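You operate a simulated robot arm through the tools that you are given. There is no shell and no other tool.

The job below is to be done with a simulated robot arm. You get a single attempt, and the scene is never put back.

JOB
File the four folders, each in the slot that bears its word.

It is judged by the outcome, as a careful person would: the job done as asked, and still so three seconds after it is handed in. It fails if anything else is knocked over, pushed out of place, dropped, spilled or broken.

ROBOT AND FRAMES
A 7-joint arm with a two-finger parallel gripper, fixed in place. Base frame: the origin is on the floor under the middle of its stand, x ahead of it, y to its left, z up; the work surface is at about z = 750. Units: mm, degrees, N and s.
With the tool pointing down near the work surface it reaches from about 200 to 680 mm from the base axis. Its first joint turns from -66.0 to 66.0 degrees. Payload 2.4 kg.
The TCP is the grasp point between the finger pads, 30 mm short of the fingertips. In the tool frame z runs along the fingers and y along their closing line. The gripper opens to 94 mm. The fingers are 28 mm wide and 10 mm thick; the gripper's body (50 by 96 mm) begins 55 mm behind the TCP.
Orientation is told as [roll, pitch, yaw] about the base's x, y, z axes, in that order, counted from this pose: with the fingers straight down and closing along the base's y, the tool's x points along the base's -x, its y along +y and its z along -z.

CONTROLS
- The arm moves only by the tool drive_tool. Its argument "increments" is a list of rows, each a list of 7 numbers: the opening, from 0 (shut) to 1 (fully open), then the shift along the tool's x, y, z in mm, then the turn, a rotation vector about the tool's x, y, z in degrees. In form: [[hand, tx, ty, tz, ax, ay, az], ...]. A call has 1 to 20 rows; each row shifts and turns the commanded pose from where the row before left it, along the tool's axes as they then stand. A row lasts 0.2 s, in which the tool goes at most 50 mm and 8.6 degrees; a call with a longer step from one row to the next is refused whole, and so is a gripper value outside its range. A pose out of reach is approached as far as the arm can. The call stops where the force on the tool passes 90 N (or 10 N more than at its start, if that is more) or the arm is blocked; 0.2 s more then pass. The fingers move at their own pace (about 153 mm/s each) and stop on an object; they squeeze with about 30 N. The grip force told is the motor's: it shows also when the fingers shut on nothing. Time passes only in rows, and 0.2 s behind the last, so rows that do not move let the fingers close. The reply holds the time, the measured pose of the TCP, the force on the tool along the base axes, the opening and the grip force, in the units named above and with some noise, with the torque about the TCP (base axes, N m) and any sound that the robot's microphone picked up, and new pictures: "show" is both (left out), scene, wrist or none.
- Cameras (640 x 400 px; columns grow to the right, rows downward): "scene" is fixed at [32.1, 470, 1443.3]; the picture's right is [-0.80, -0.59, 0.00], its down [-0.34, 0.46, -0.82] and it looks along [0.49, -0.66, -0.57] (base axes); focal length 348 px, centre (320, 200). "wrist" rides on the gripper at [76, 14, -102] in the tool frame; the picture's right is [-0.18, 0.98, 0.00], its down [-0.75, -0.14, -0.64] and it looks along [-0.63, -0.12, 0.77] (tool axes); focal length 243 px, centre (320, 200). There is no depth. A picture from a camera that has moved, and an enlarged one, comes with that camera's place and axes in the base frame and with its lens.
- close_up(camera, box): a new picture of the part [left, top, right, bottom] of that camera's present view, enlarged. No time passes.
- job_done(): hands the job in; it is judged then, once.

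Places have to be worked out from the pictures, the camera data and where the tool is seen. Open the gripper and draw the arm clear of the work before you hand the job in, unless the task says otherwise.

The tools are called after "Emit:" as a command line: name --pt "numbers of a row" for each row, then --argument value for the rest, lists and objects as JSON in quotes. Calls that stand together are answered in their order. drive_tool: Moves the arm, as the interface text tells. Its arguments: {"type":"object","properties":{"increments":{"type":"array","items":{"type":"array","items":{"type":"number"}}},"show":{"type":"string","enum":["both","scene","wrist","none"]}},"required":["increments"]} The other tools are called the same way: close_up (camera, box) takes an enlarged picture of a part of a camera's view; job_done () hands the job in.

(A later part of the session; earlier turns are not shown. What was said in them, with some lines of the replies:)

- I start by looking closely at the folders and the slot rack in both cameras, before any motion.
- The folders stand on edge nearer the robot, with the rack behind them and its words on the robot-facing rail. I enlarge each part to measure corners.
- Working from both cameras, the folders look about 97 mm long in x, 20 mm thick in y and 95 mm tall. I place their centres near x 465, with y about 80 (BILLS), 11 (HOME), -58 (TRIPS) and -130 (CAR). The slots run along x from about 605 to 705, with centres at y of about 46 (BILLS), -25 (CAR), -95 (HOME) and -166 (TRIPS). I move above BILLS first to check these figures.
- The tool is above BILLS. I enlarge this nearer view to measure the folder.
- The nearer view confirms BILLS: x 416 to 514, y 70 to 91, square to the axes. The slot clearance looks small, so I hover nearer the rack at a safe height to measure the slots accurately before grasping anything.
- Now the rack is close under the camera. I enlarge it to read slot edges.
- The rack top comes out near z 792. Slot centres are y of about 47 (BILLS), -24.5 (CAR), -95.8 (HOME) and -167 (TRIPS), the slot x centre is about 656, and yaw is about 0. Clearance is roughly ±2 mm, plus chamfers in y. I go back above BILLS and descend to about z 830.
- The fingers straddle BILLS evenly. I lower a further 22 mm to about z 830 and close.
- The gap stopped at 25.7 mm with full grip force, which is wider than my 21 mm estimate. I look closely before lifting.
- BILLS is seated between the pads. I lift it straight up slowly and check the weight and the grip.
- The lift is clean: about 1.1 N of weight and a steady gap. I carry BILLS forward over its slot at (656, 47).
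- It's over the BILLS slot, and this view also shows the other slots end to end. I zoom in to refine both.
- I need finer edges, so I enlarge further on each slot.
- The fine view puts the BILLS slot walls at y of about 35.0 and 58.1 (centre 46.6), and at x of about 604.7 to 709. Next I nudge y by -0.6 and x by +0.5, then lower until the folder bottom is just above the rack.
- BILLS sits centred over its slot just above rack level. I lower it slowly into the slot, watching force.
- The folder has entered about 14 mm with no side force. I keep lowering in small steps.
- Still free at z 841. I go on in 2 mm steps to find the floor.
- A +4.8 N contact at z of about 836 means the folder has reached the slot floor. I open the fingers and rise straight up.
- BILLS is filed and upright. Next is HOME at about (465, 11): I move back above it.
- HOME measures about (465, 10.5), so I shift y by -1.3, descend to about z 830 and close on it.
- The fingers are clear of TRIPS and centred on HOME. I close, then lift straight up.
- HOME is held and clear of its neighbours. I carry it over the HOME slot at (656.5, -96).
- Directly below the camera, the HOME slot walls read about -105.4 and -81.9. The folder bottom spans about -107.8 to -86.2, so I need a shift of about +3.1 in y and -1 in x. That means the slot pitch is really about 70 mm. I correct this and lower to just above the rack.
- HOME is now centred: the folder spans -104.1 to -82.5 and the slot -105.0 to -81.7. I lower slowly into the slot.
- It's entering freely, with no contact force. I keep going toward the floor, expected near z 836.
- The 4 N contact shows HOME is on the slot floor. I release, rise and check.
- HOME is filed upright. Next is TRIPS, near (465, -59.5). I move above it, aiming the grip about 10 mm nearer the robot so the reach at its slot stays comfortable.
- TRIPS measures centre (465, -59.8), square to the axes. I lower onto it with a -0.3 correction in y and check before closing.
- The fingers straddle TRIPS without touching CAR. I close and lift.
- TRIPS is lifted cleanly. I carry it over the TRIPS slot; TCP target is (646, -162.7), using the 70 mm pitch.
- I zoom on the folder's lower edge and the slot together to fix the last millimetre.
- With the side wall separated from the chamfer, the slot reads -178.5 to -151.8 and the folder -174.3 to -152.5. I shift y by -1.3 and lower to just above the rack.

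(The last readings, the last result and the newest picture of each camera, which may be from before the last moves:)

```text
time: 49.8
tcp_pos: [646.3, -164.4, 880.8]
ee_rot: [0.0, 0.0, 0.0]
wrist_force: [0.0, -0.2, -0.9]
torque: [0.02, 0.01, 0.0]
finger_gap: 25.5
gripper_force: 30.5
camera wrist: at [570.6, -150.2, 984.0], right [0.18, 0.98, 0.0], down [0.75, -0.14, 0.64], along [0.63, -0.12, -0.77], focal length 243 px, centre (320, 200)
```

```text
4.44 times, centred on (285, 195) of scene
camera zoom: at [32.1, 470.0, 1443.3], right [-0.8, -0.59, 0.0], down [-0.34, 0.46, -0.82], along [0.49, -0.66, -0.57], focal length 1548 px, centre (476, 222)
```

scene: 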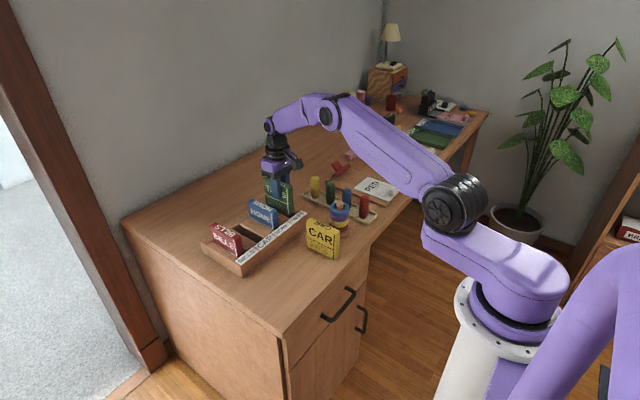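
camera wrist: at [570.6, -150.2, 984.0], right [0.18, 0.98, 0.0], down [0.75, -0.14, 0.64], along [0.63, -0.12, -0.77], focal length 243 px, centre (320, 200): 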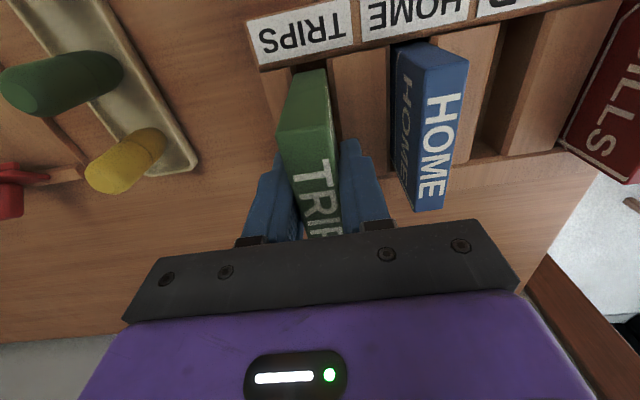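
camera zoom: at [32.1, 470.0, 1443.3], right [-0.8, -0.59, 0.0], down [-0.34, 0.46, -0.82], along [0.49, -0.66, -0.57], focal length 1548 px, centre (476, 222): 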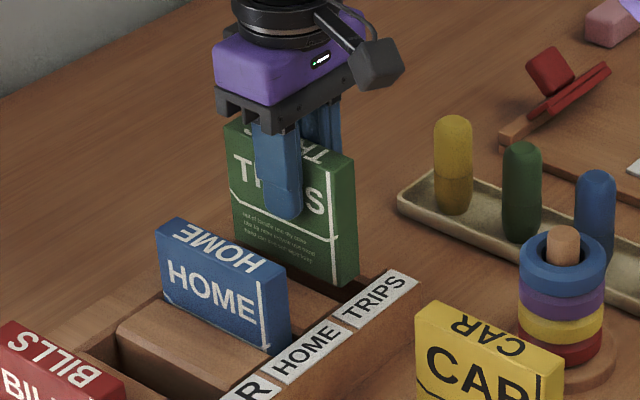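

Gaps look like about 2.8 mm left and 1.3 mm right, so I nudge a further -0.6 and lower it in.

Emit:
drive_tool --pt "0.0 0 -0.6 2 0 0 0" --pt "0.0 0 0 4 0 0 0" --pt "0.0 0 0 4 0 0 0" --pt "0.0 0 0 4 0 0 0" --pt "0.0 0 0 4 0 0 0" --pt "0.0 0 0 3 0 0 0" --pt "0.0 0 0 0 0 0 0" --show "wrist"

Emit:
close_up --camera "scene" --box '[240, 150, 330, 240]'

```text
time: 51.4
tcp_pos: [646.5, -164.4, 861.0]
ee_rot: [0.0, -0.1, 0.0]
wrist_force: [0.5, -0.3, -0.8]
torque: [0.0, 0.03, -0.01]
finger_gap: 25.7
gripper_force: 30.2
camera wrist: at [570.6, -150.8, 962.7], right [0.18, 0.98, 0.0], down [0.75, -0.14, 0.64], along [0.63, -0.12, -0.77], focal length 243 px, centre (320, 200)
```

wrist: 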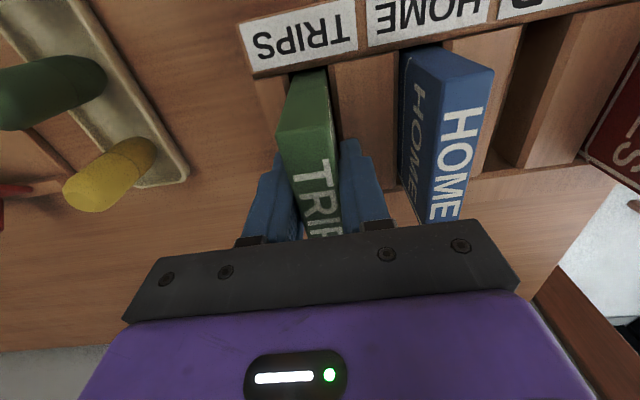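

```text
4.44 times, centred on (285, 195) of scene
camera zoom: at [32.1, 470.0, 1443.3], right [-0.8, -0.59, 0.0], down [-0.34, 0.46, -0.82], along [0.49, -0.66, -0.57], focal length 1548 px, centre (476, 222)
```

zoom: 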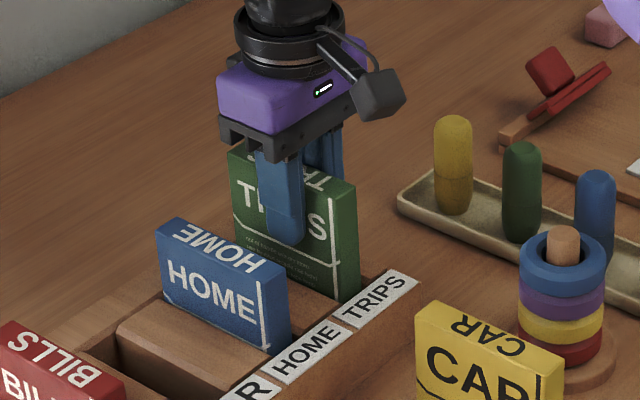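

TRIPS is entering the slot freely. I lower it toward the floor.

Emit:
drive_tool --pt "0.0 0 0 4 0 0 0" --pt "0.0 0 0 4 0 0 0" --pt "0.0 0 0 4 0 0 0" --pt "0.0 0 0 4 0 0 0" --pt "0.0 0 0 3 0 0 0" --pt "0.0 0 0 2 0 0 0" --pt "0.0 0 0 0 0 0 0" --show "none"

```text
time: 53.0
tcp_pos: [647.0, -166.9, 839.4]
ee_rot: [0.0, -0.1, 0.0]
wrist_force: [0.4, 0.1, -0.7]
torque: [-0.01, 0.02, -0.02]
finger_gap: 25.6
gripper_force: 29.5
```

Emit:
drive_tool --pt "0.0 0 0 2 0 0 0" --pt "0.0 0 0 1 0 0 0" --pt "0.0 0 0 0 0 0 0" --show "none"

```text
time: 53.8
tcp_pos: [646.6, -164.1, 835.5]
ee_rot: [-0.1, 0.0, 0.0]
wrist_force: [-0.1, 0.0, -0.6]
torque: [0.01, 0.0, 0.01]
finger_gap: 25.6
gripper_force: 29.8
```

Emit:
drive_tool --pt "0.0 0 0 1 0 0 0" --pt "0.0 0 0 0.5 0 0 0" --pt "0.0 0 0 0 0 0 0" --show "none"

```text
time: 54.6
tcp_pos: [647.1, -165.5, 835.5]
ee_rot: [0.0, 0.0, 0.0]
wrist_force: [-0.6, 0.6, 3.5]
torque: [0.05, 0.0, 0.0]
finger_gap: 25.8
gripper_force: 30.1
```

Floor contact of about 3.5 N shows TRIPS is seated. I release and rise.

Emit:
drive_tool --pt "0.32 0 0 0 0 0 0" --pt "0.45 0 0 0 0 0 0" --pt "0.5 0 0 0 0 0 0" --pt "0.5 0 0 -5 0 0 0" --pt "0.5 0 0 -15 0 0 0" --pt "0.5 0 0 -25 0 0 0" --pt "0.5 0 0 -30 0 0 0" --pt "0.5 0 0 -25 0 0 0" --pt "0.5 0 0 -10 0 0 0" --pt "0.5 0 0 0 0 0 0" --show "both"

Emit:
close_up --camera "scene" --box '[200, 170, 360, 280]'

```text
time: 56.8
tcp_pos: [647.1, -164.7, 944.7]
ee_rot: [0.0, 0.1, 0.0]
wrist_force: [-0.7, 0.4, -0.2]
torque: [-0.02, 0.03, -0.05]
finger_gap: 46.7
gripper_force: 0.0
camera wrist: at [570.8, -150.7, 1047.7], right [0.18, 0.98, 0.0], down [0.75, -0.14, 0.64], along [0.63, -0.12, -0.77], focal length 243 px, centre (320, 200)
```

scene: 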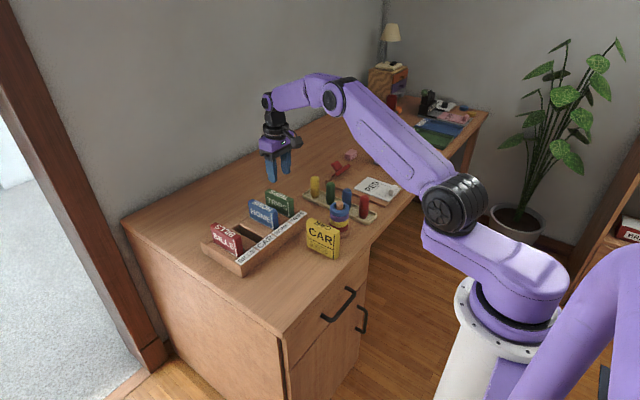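
wrist: 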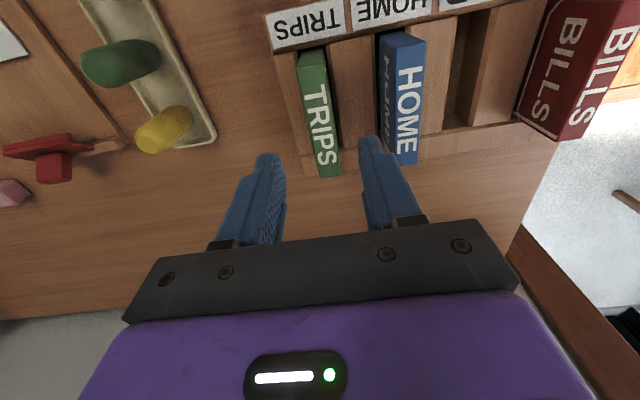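

```text
3.64 times, centred on (280, 225) of scene
camera zoom: at [32.1, 470.0, 1443.3], right [-0.8, -0.59, 0.0], down [-0.34, 0.46, -0.82], along [0.49, -0.66, -0.57], focal length 1267 px, centre (466, 109)
```

zoom: 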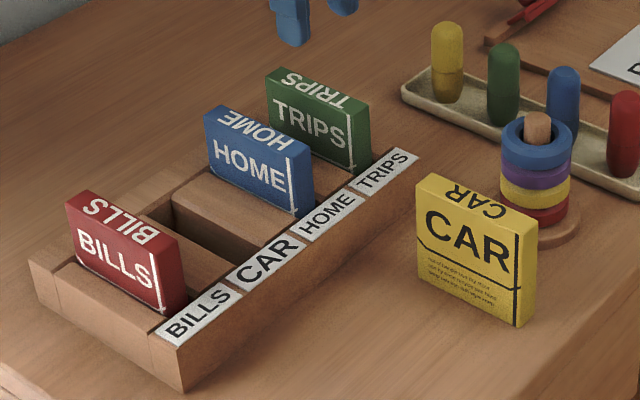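

TRIPS is filed. The last one is CAR, near (465, -129.5), with the ring stack on its far side. I move above it and inspect.

Emit:
drive_tool --pt "0.5 15 3 0 0 0 0" --pt "0.5 26 5 0 0 0 0" --pt "0.5 32 6 0 0 0 0" --pt "0.5 34 7 0 0 0 0" --pt "0.5 32 6 0 0 0 0" --pt "0.5 24 5 0 0 0 0" --pt "0.5 14 2.5 4 0 0 0" --pt "0.5 4 0.5 5 0 0 0" --pt "0.5 0 0 0 0 0 0" --show "both"

Emit:
close_up --camera "wrist" --box '[270, 20, 400, 190]'

Emit:
close_up --camera "wrist" --box '[190, 40, 350, 200]'

```text
time: 58.8
tcp_pos: [465.1, -129.3, 935.6]
ee_rot: [0.0, 0.1, 0.0]
wrist_force: [-0.4, 0.7, -0.7]
torque: [0.02, 0.02, 0.0]
finger_gap: 47.0
gripper_force: 0.1
camera wrist: at [389.6, -115.8, 1038.1], right [0.18, 0.98, 0.0], down [0.75, -0.14, 0.64], along [0.63, -0.12, -0.77], focal length 243 px, centre (320, 200)
```

scene: 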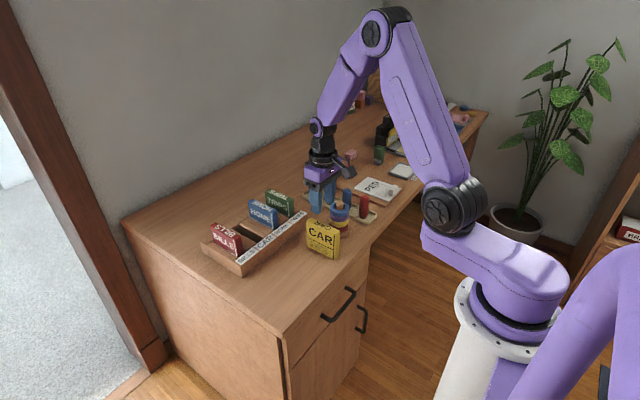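
wrist: 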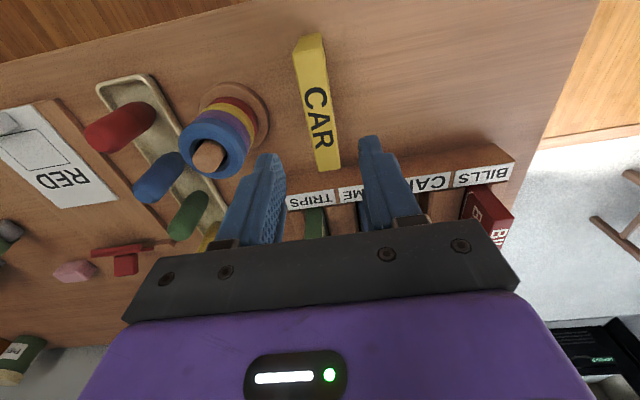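

```text
2.35 times, centred on (335, 105) of wrist
camera zoom: at [389.6, -115.8, 1038.1], right [0.18, 0.98, 0.0], down [0.75, -0.14, 0.64], along [0.63, -0.12, -0.77], focal length 571 px, centre (285, 424)
```

zoom: 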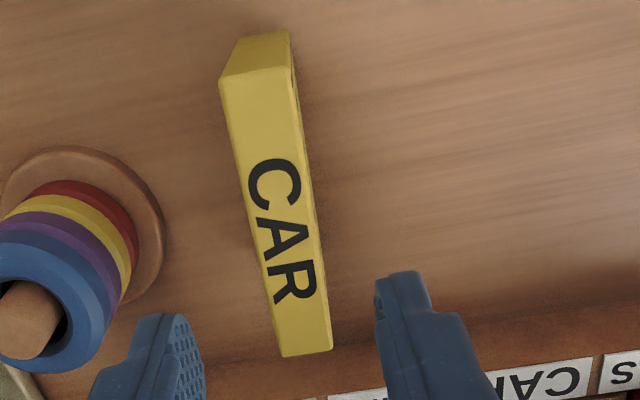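

```text
2.50 times, centred on (270, 120) of wrist
camera zoom: at [389.6, -115.8, 1038.1], right [0.18, 0.98, 0.0], down [0.75, -0.14, 0.64], along [0.63, -0.12, -0.77], focal length 606 px, centre (445, 400)
```

zoom: 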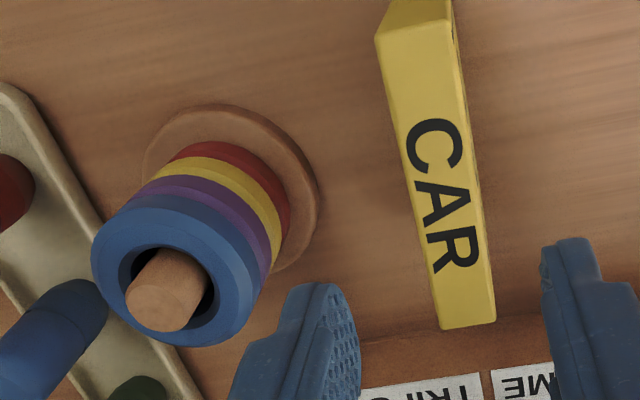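

CAR is at (465, -129.7), right under the tool, and the rings are about 35 mm clear of the fingers. I descend.

Emit:
drive_tool --pt "0.5 0 0 10 0 0 0" --pt "0.5 0 0 22 0 0 0" --pt "0.5 0 0 25 0 0 0" --pt "0.5 0 0 20 0 0 0" --pt "0.5 0 0 14 0 0 0" --pt "0.5 0 0 10 0 0 0" --pt "0.5 0 0 4.5 0 0 0" --pt "0.5 0 0 0 0 0 0" --show "both"

Emit:
close_up --camera "wrist" --box '[220, 30, 400, 240]'

Emit:
close_up --camera "scene" --box '[280, 170, 370, 270]'

```text
time: 60.6
tcp_pos: [465.7, -130.5, 830.3]
ee_rot: [0.0, 0.0, 0.0]
wrist_force: [0.3, -0.4, 0.1]
torque: [0.01, 0.02, 0.01]
finger_gap: 47.1
gripper_force: 0.0
camera wrist: at [389.0, -115.8, 932.7], right [0.18, 0.98, 0.0], down [0.75, -0.14, 0.64], along [0.63, -0.12, -0.77], focal length 243 px, centre (320, 200)
```

scene: 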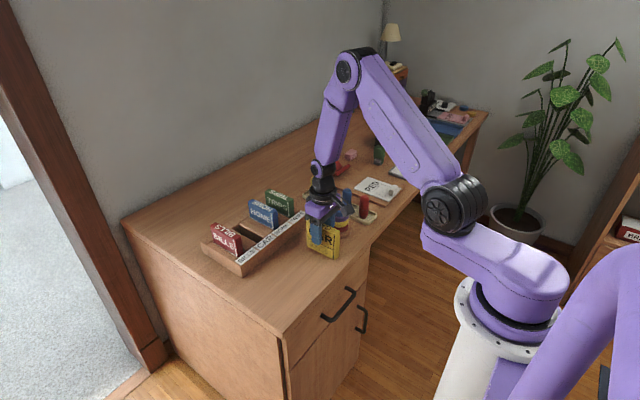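
wrist: 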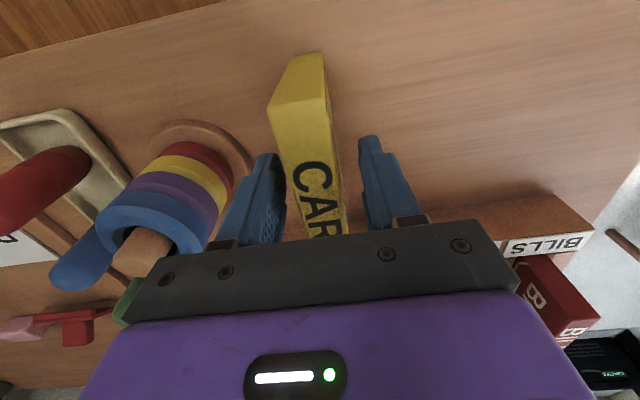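

```text
1.90 times, centred on (310, 135) of wrist
camera zoom: at [389.0, -115.8, 932.7], right [0.18, 0.98, 0.0], down [0.75, -0.14, 0.64], along [0.63, -0.12, -0.77], focal length 462 px, centre (339, 324)
```

zoom: 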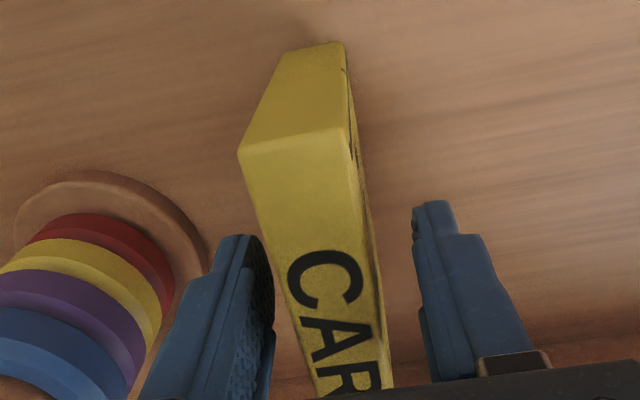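

```text
4.00 times, centred on (325, 220) of scene
camera zoom: at [32.1, 470.0, 1443.3], right [-0.8, -0.59, 0.0], down [-0.34, 0.46, -0.82], along [0.49, -0.66, -0.57], focal length 1394 px, centre (300, 120)
```

zoom: 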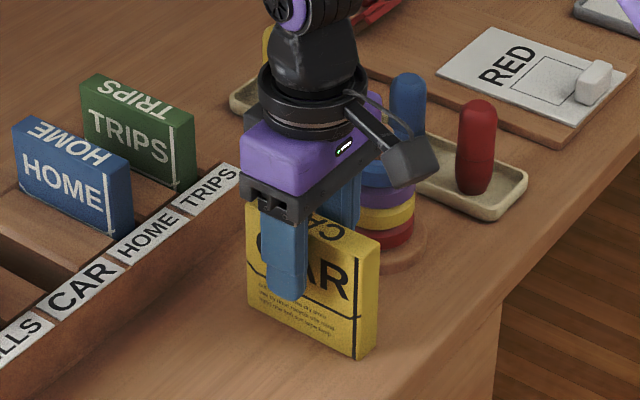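

The fingers are centred on CAR and clear of the rings. I close and lift, going higher this time since it must cross between filed folders.

Emit:
drive_tool --pt "0.35 0 0 0 0 0 0" --pt "0.2 0 0 0 0 0 0" --pt "0.0 0 0 0 0 0 0" --pt "0.0 0 0 0 0 0 0" --pt "0.0 0 0 -3 0 0 0" --pt "0.0 0 0 -8 0 0 0" --pt "0.0 0 0 -15 0 0 0" --pt "0.0 0 0 -22 0 0 0" --pt "0.0 0 0 -25 0 0 0" --pt "0.0 0 0 -25 0 0 0" --pt "0.0 0 0 -20 0 0 0" --pt "0.0 0 0 -15 0 0 0" --pt "0.0 0 0 -6 0 0 0" --pt "0.0 0 0 0 0 0 0" --show "both"

```text
time: 63.6
tcp_pos: [466.1, -129.9, 969.6]
ee_rot: [0.0, 0.0, 0.1]
wrist_force: [-1.0, -0.9, 0.0]
torque: [0.0, 0.02, 0.0]
finger_gap: 25.8
gripper_force: 30.1
camera wrist: at [389.4, -115.9, 1072.0], right [0.18, 0.98, 0.0], down [0.75, -0.14, 0.64], along [0.63, -0.12, -0.77], focal length 243 px, centre (320, 200)
```

scene: 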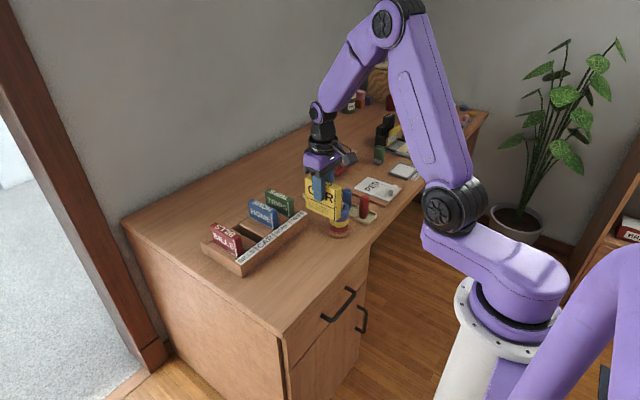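
wrist: 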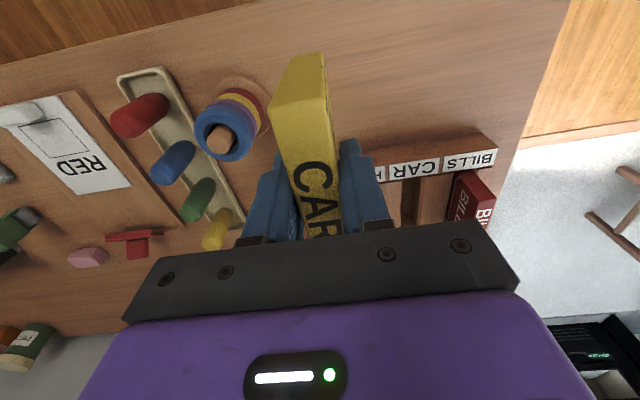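

CAR is held. I move it sideways first and then forward over the CAR slot, TCP target about (655.5, -24).

Emit:
drive_tool --pt "0.0 0 8 0 0 0 0" --pt "0.0 0 16 0 0 0 0" --pt "0.0 -4 22 0 0 0 0" --pt "0.0 -10 24 0 0 0 0" --pt "0.0 -18 20 0 0 0 0" --pt "0.0 -24 11 0 0 0 0" --pt "0.0 -27 4.6 0 0 0 0" --pt "0.0 -27 0 0 0 0 0" --pt "0.0 -26 0 0 0 0 0" --pt "0.0 -23 0 0 0 0 0" --pt "0.0 -17 0 0 0 0 0" --pt "0.0 -10 0 0 0 0 0" --pt "0.0 -4 0 0 0 0 0" --pt "0.0 0 0 8 0 0 0" --pt "0.0 0 0 0 0 0 0" --show "both"

Emit:
close_up --camera "wrist" --box '[270, 15, 350, 65]'

Emit:
close_up --camera "wrist" --box '[190, 0, 430, 150]'

Emit:
close_up --camera "scene" --box '[190, 160, 310, 280]'

```text
time: 66.8
tcp_pos: [654.2, -23.1, 962.2]
ee_rot: [0.1, 0.0, 0.0]
wrist_force: [0.0, 0.2, -0.6]
torque: [0.03, -0.01, 0.0]
finger_gap: 25.8
gripper_force: 29.6
camera wrist: at [579.6, -10.3, 1063.9], right [0.18, 0.98, 0.0], down [0.75, -0.14, 0.64], along [0.63, -0.12, -0.77], focal length 243 px, centre (320, 200)
```

scene: 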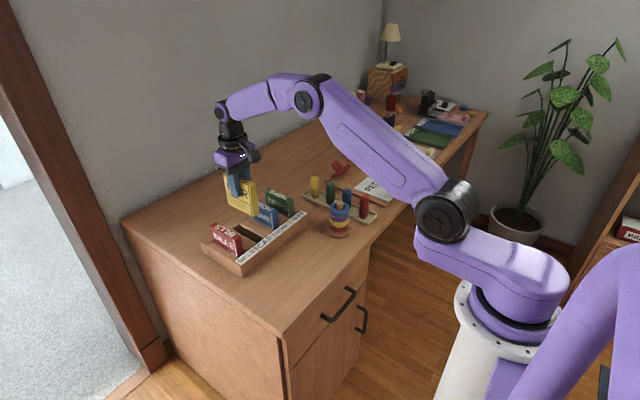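
wrist: 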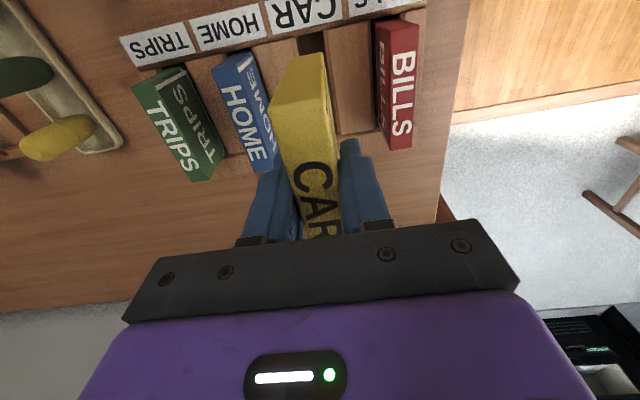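

```text
8.00 times, centred on (310, 40) of wrist
camera zoom: at [579.6, -10.3, 1063.9], right [0.18, 0.98, 0.0], down [0.75, -0.14, 0.64], along [0.63, -0.12, -0.77], focal length 1941 px, centre (400, 1480)
```

zoom: 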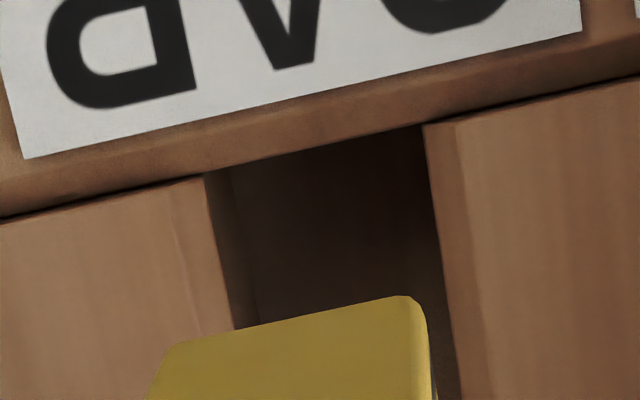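

```text
2.67 times, centred on (310, 75) of wrist
camera zoom: at [579.6, -10.3, 1063.9], right [0.18, 0.98, 0.0], down [0.75, -0.14, 0.64], along [0.63, -0.12, -0.77], focal length 647 px, centre (347, 533)
```

zoom: 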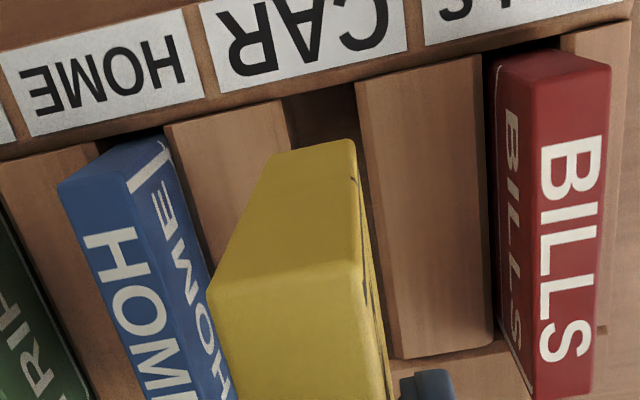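

```text
3.33 times, centred on (250, 220) of scene
camera zoom: at [32.1, 470.0, 1443.3], right [-0.8, -0.59, 0.0], down [-0.34, 0.46, -0.82], along [0.49, -0.66, -0.57], focal length 1161 px, centre (553, 133)
```

zoom: 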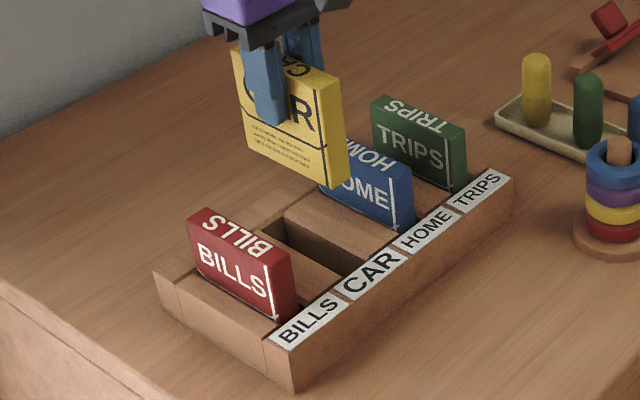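

The CAR slot walls read -38.3 and -12.1 and the folder spans -35.2 to -13.4. I shift y by -0.9 and lower to just above the rack.

Emit:
drive_tool --pt "0.0 0 -0.9 4 0 0 0" --pt "0.0 0 0 16 0 0 0" --pt "0.0 0 0 22 0 0 0" --pt "0.0 0 0 20 0 0 0" --pt "0.0 0 0 12 0 0 0" --pt "0.0 0 0 5 0 0 0" --pt "0.0 0 0 0 0 0 0" --show "both"

Emit:
close_up --camera "wrist" --box '[260, 10, 360, 73]'

Emit:
close_up --camera "scene" --box '[200, 170, 290, 260]'

```text
time: 68.4
tcp_pos: [655.8, -25.3, 883.0]
ee_rot: [0.0, 0.0, 0.1]
wrist_force: [0.5, 0.5, -1.3]
torque: [0.03, -0.01, -0.03]
finger_gap: 25.8
gripper_force: 30.2
camera wrist: at [579.2, -10.9, 984.9], right [0.18, 0.98, 0.0], down [0.75, -0.14, 0.64], along [0.63, -0.12, -0.77], focal length 243 px, centre (320, 200)
```

scene: 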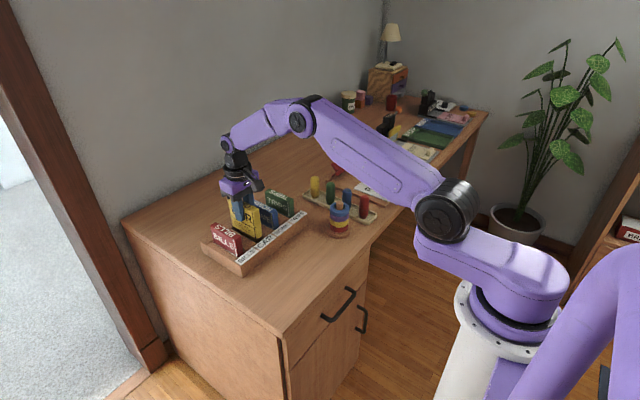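
wrist: 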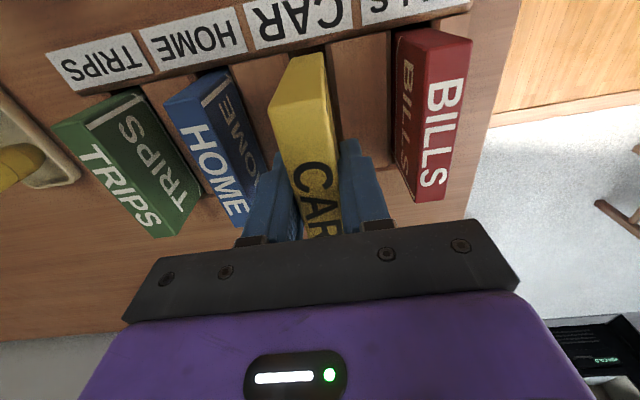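

```text
6.35 times, centred on (310, 42) of wrist
camera zoom: at [579.2, -10.9, 984.9], right [0.18, 0.98, 0.0], down [0.75, -0.14, 0.64], along [0.63, -0.12, -0.77], focal length 1540 px, centre (384, 1206)
```

zoom: 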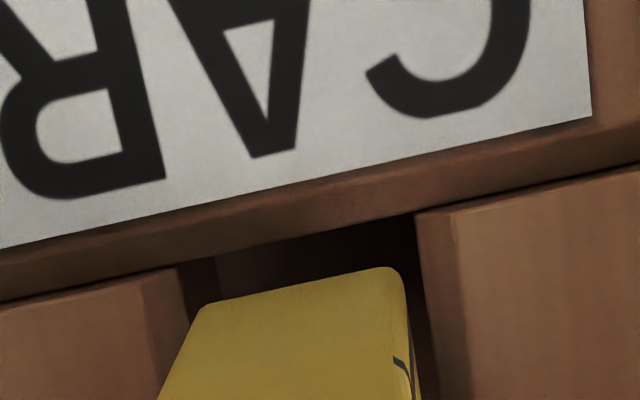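

```text
4.44 times, centred on (245, 215) of scene
camera zoom: at [32.1, 470.0, 1443.3], right [-0.8, -0.59, 0.0], down [-0.34, 0.46, -0.82], along [0.49, -0.66, -0.57], focal length 1548 px, centre (653, 133)
```

zoom: 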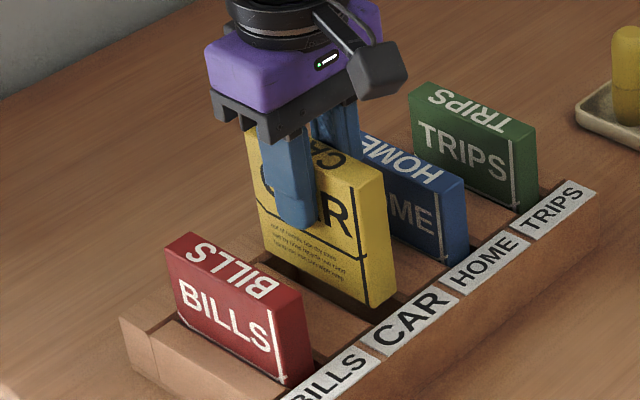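

CAR is centred, with gaps of about 2.9 and 2.1 mm. I lower it in slowly.

Emit:
drive_tool --pt "0.0 0 -0.3 3 0 0 0" --pt "0.0 0 0 4 0 0 0" --pt "0.0 0 0 4 0 0 0" --pt "0.0 0 0 4 0 0 0" --pt "0.0 0 0 4 0 0 0" --pt "0.0 0 0 3 0 0 0" --pt "0.0 0 0 0 0 0 0" --show "both"

Emit:
close_up --camera "scene" --box '[200, 170, 290, 260]'

```text
time: 70.0
tcp_pos: [655.9, -24.6, 859.4]
ee_rot: [0.0, 0.0, 0.0]
wrist_force: [-1.1, 0.6, -0.4]
torque: [0.02, 0.03, 0.01]
finger_gap: 25.6
gripper_force: 30.2
camera wrist: at [579.6, -11.3, 962.8], right [0.18, 0.98, 0.0], down [0.75, -0.14, 0.64], along [0.63, -0.12, -0.77], focal length 243 px, centre (320, 200)
```

scene: 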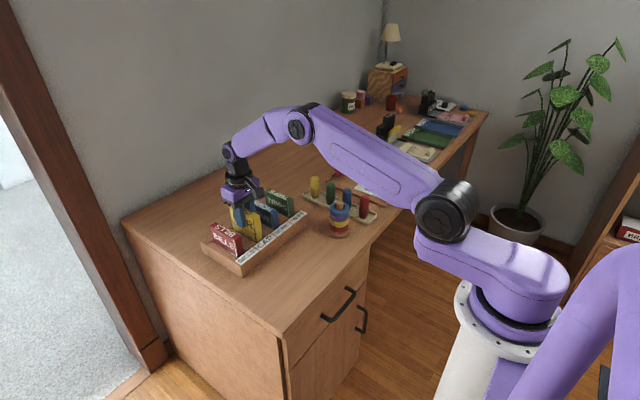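
wrist: 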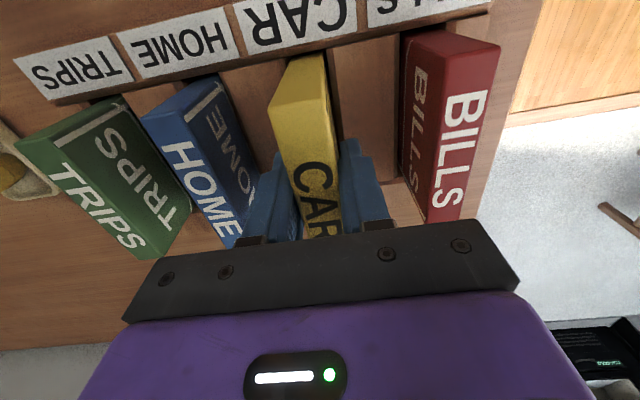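

```text
4.44 times, centred on (245, 215) of scene
camera zoom: at [32.1, 470.0, 1443.3], right [-0.8, -0.59, 0.0], down [-0.34, 0.46, -0.82], along [0.49, -0.66, -0.57], focal length 1548 px, centre (653, 133)
```

zoom: 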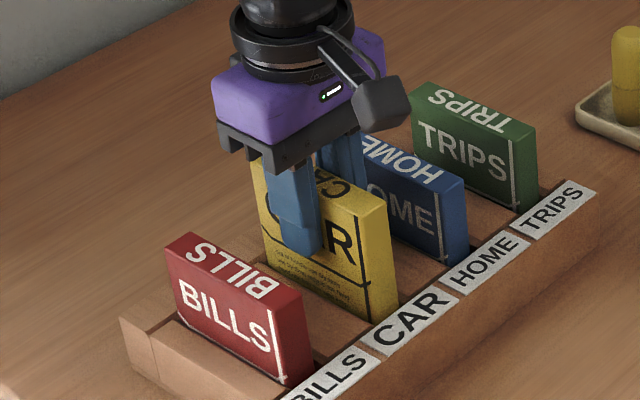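

It's going in freely. I continue down to near the floor.

Emit:
drive_tool --pt "0.0 0 0 4 0 0 0" --pt "0.0 0 0 4 0 0 0" --pt "0.0 0 0 4 0 0 0" --pt "0.0 0 0 4 0 0 0" --pt "0.0 0 0 3 0 0 0" --pt "0.0 0 0 2 0 0 0" --pt "0.0 0 0 0 0 0 0" --show "none"

```text
time: 71.6
tcp_pos: [655.0, -26.0, 838.7]
ee_rot: [-0.1, 0.0, 0.0]
wrist_force: [-0.2, 0.5, -0.3]
torque: [-0.02, 0.04, 0.01]
finger_gap: 25.6
gripper_force: 29.8
```

Emit:
drive_tool --pt "0.0 0 0 2 0 0 0" --pt "0.0 0 0 1 0 0 0" --pt "0.0 0 0 0 0 0 0" --show "none"

```text
time: 72.4
tcp_pos: [655.5, -26.4, 836.7]
ee_rot: [0.0, 0.0, 0.0]
wrist_force: [-0.4, 0.4, 1.1]
torque: [-0.01, 0.02, -0.01]
finger_gap: 25.7
gripper_force: 29.8
```

Emit:
drive_tool --pt "0.0 0 0 0.7 0 0 0" --pt "0.0 0 0 0 0 0 0" --show "none"

```text
time: 73.0
tcp_pos: [655.0, -24.1, 836.8]
ee_rot: [0.0, 0.0, 0.0]
wrist_force: [-4.0, 0.8, 9.9]
torque: [-0.01, 0.22, -0.01]
finger_gap: 25.8
gripper_force: 30.4
```

CAR is firmly on the floor with about 10 N of contact. I release and rise straight up.

Emit:
drive_tool --pt "0.0 0 0 -0.6 0 0 0" --pt "0.32 0 0 0 0 0 0" --pt "0.42 0 0 0 0 0 0" --pt "0.48 0 0 0 0 0 0" --pt "0.48 0 0 -5 0 0 0" --pt "0.48 0 0 -15 0 0 0" --pt "0.48 0 0 -25 0 0 0" --pt "0.48 0 0 -30 0 0 0" --pt "0.48 0 0 -30 0 0 0" --pt "0.48 0 0 -20 0 0 0" --pt "0.48 0 0 0 0 0 0" --show "both"

Emit:
close_up --camera "scene" --box '[190, 175, 350, 285]'

Emit:
close_up --camera "wrist" --box '[100, 0, 440, 200]'

```text
time: 75.4
tcp_pos: [656.8, -25.4, 962.0]
ee_rot: [-0.1, -0.1, 0.1]
wrist_force: [-0.1, -1.1, -1.0]
torque: [-0.01, -0.02, 0.01]
finger_gap: 45.2
gripper_force: 0.0
camera wrist: at [580.0, -11.1, 1064.3], right [0.18, 0.98, 0.0], down [0.75, -0.14, 0.64], along [0.63, -0.12, -0.77], focal length 243 px, centre (320, 200)
```

scene: 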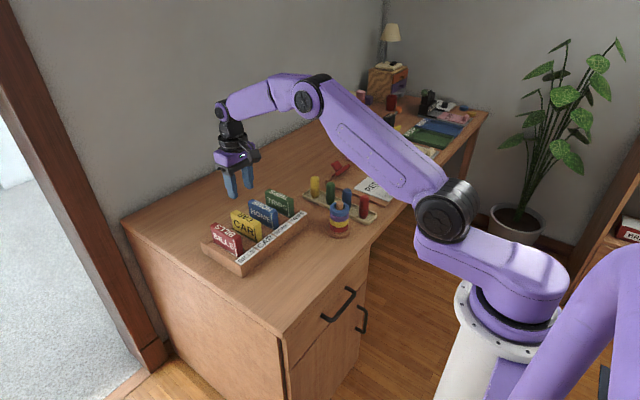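
wrist: 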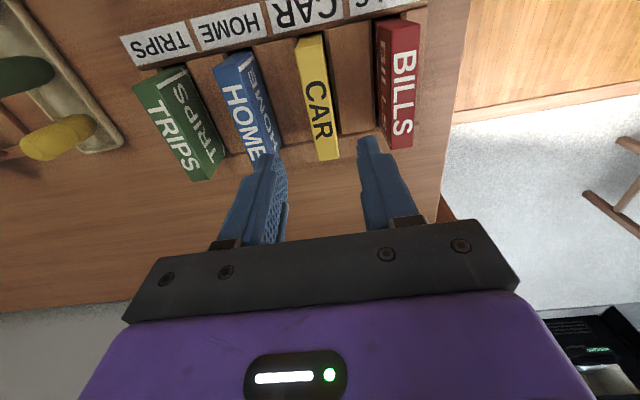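

```text
3.64 times, centred on (270, 230) of scene
camera zoom: at [32.1, 470.0, 1443.3], right [-0.8, -0.59, 0.0], down [-0.34, 0.46, -0.82], along [0.49, -0.66, -0.57], focal length 1267 px, centre (502, 91)
```

zoom: 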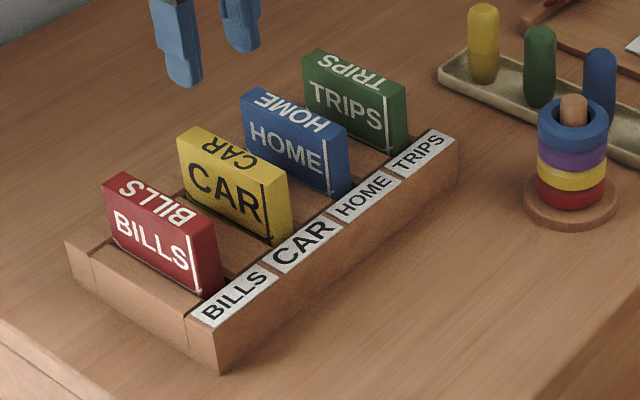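

```text
1.88 times, centred on (270, 100) of wrist
camera zoom: at [580.0, -11.1, 1064.3], right [0.18, 0.98, 0.0], down [0.75, -0.14, 0.64], along [0.63, -0.12, -0.77], focal length 457 px, centre (414, 388)
```

zoom: 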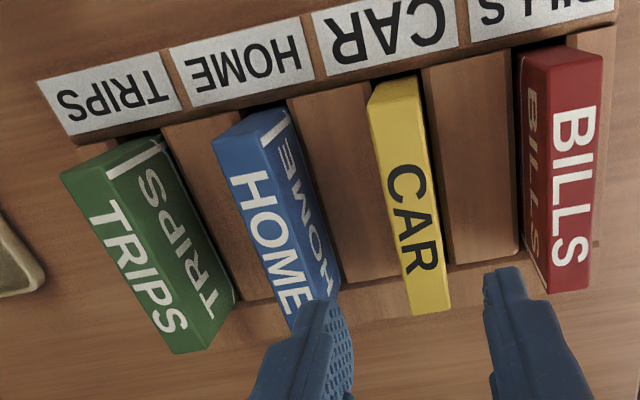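

All four folders stand in the slots bearing their words, and nothing else moved. I open the gripper fully and draw the arm up and back, clear of the work.

Emit:
drive_tool --pt "0.6 0 0 -15 0 0 0" --pt "0.8 0 0 -30 0 0 0" --pt "1.0 5 2 -30 0 0 0" --pt "1.0 20 8 -30 0 0 0" --pt "1.0 30 12 -19 0 0 0" --pt "1.0 35 14 0 0 0 0" --pt "1.0 35 14 0 0 0 0" --pt "1.0 35 14 0 0 0 0" --pt "1.0 25 10 0 0 0 0" --pt "1.0 10 3 0 0 0 0" --pt "1.0 0 0 0 0 0 0" --pt "1.0 0 0 0 0 0 0" --show "both"

Emit:
close_up --camera "scene" --box '[190, 175, 350, 285]'

Emit:
close_up --camera "scene" --box '[290, 80, 480, 240]'

```text
time: 78.0
tcp_pos: [460.3, 51.8, 1085.9]
ee_rot: [0.1, 0.0, 0.0]
wrist_force: [-0.4, 0.5, 0.6]
torque: [0.0, 0.01, -0.03]
finger_gap: 93.9
gripper_force: 0.1
camera wrist: at [384.5, 66.0, 1188.0], right [0.18, 0.98, 0.0], down [0.75, -0.14, 0.64], along [0.63, -0.12, -0.77], focal length 243 px, centre (320, 200)
```

scene: 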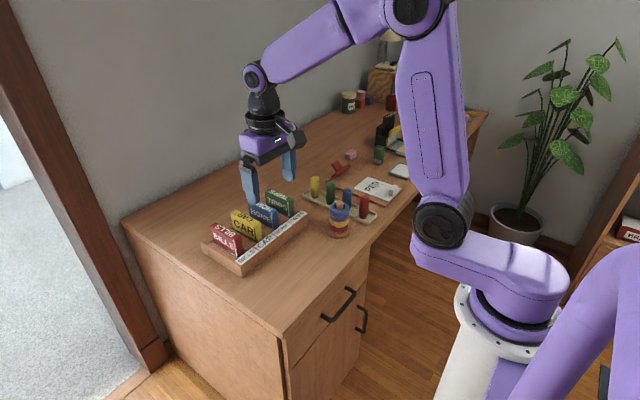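
wrist: 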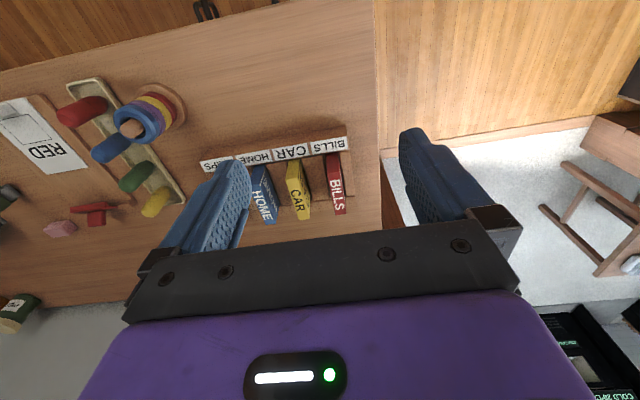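

```text
3.64 times, centred on (270, 230) of scene
camera zoom: at [32.0, 470.0, 1443.3], right [-0.8, -0.59, 0.0], down [-0.34, 0.46, -0.82], along [0.49, -0.66, -0.57], focal length 1267 px, centre (502, 91)
```

zoom: 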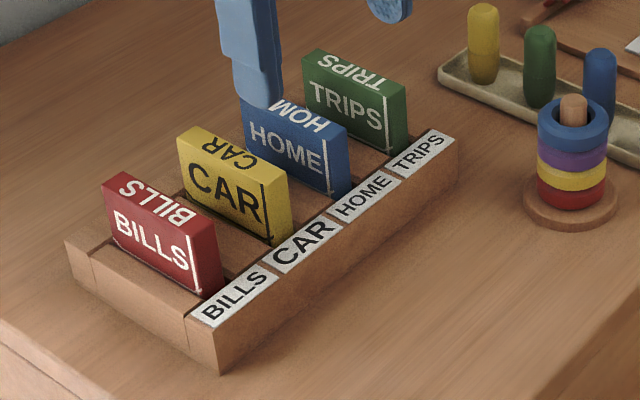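

```text
2.50 times, centred on (385, 160) of scene
camera zoom: at [32.0, 470.0, 1443.3], right [-0.8, -0.59, 0.0], down [-0.34, 0.46, -0.82], along [0.49, -0.66, -0.57], focal length 871 px, centre (158, 300)
```

zoom: 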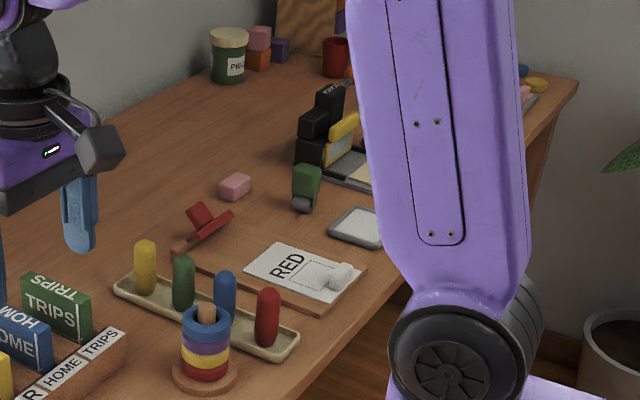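

All four folders are seated in their matching slots, everything else is where it was, and the arm is clear with the gripper open. I hand the job in.

Emit:
job_done

```text
The job is handed in.
```

All four folders are filed, each standing upright in the slot that bears its word: BILLS, CAR, HOME and TRIPS. I lowered each one until it touched the slot floor before letting go.

The closing pictures show the ring stack, the pegs and the other things on the desk where they were. The arm is back at its starting position with the gripper fully open, and the job is handed in.
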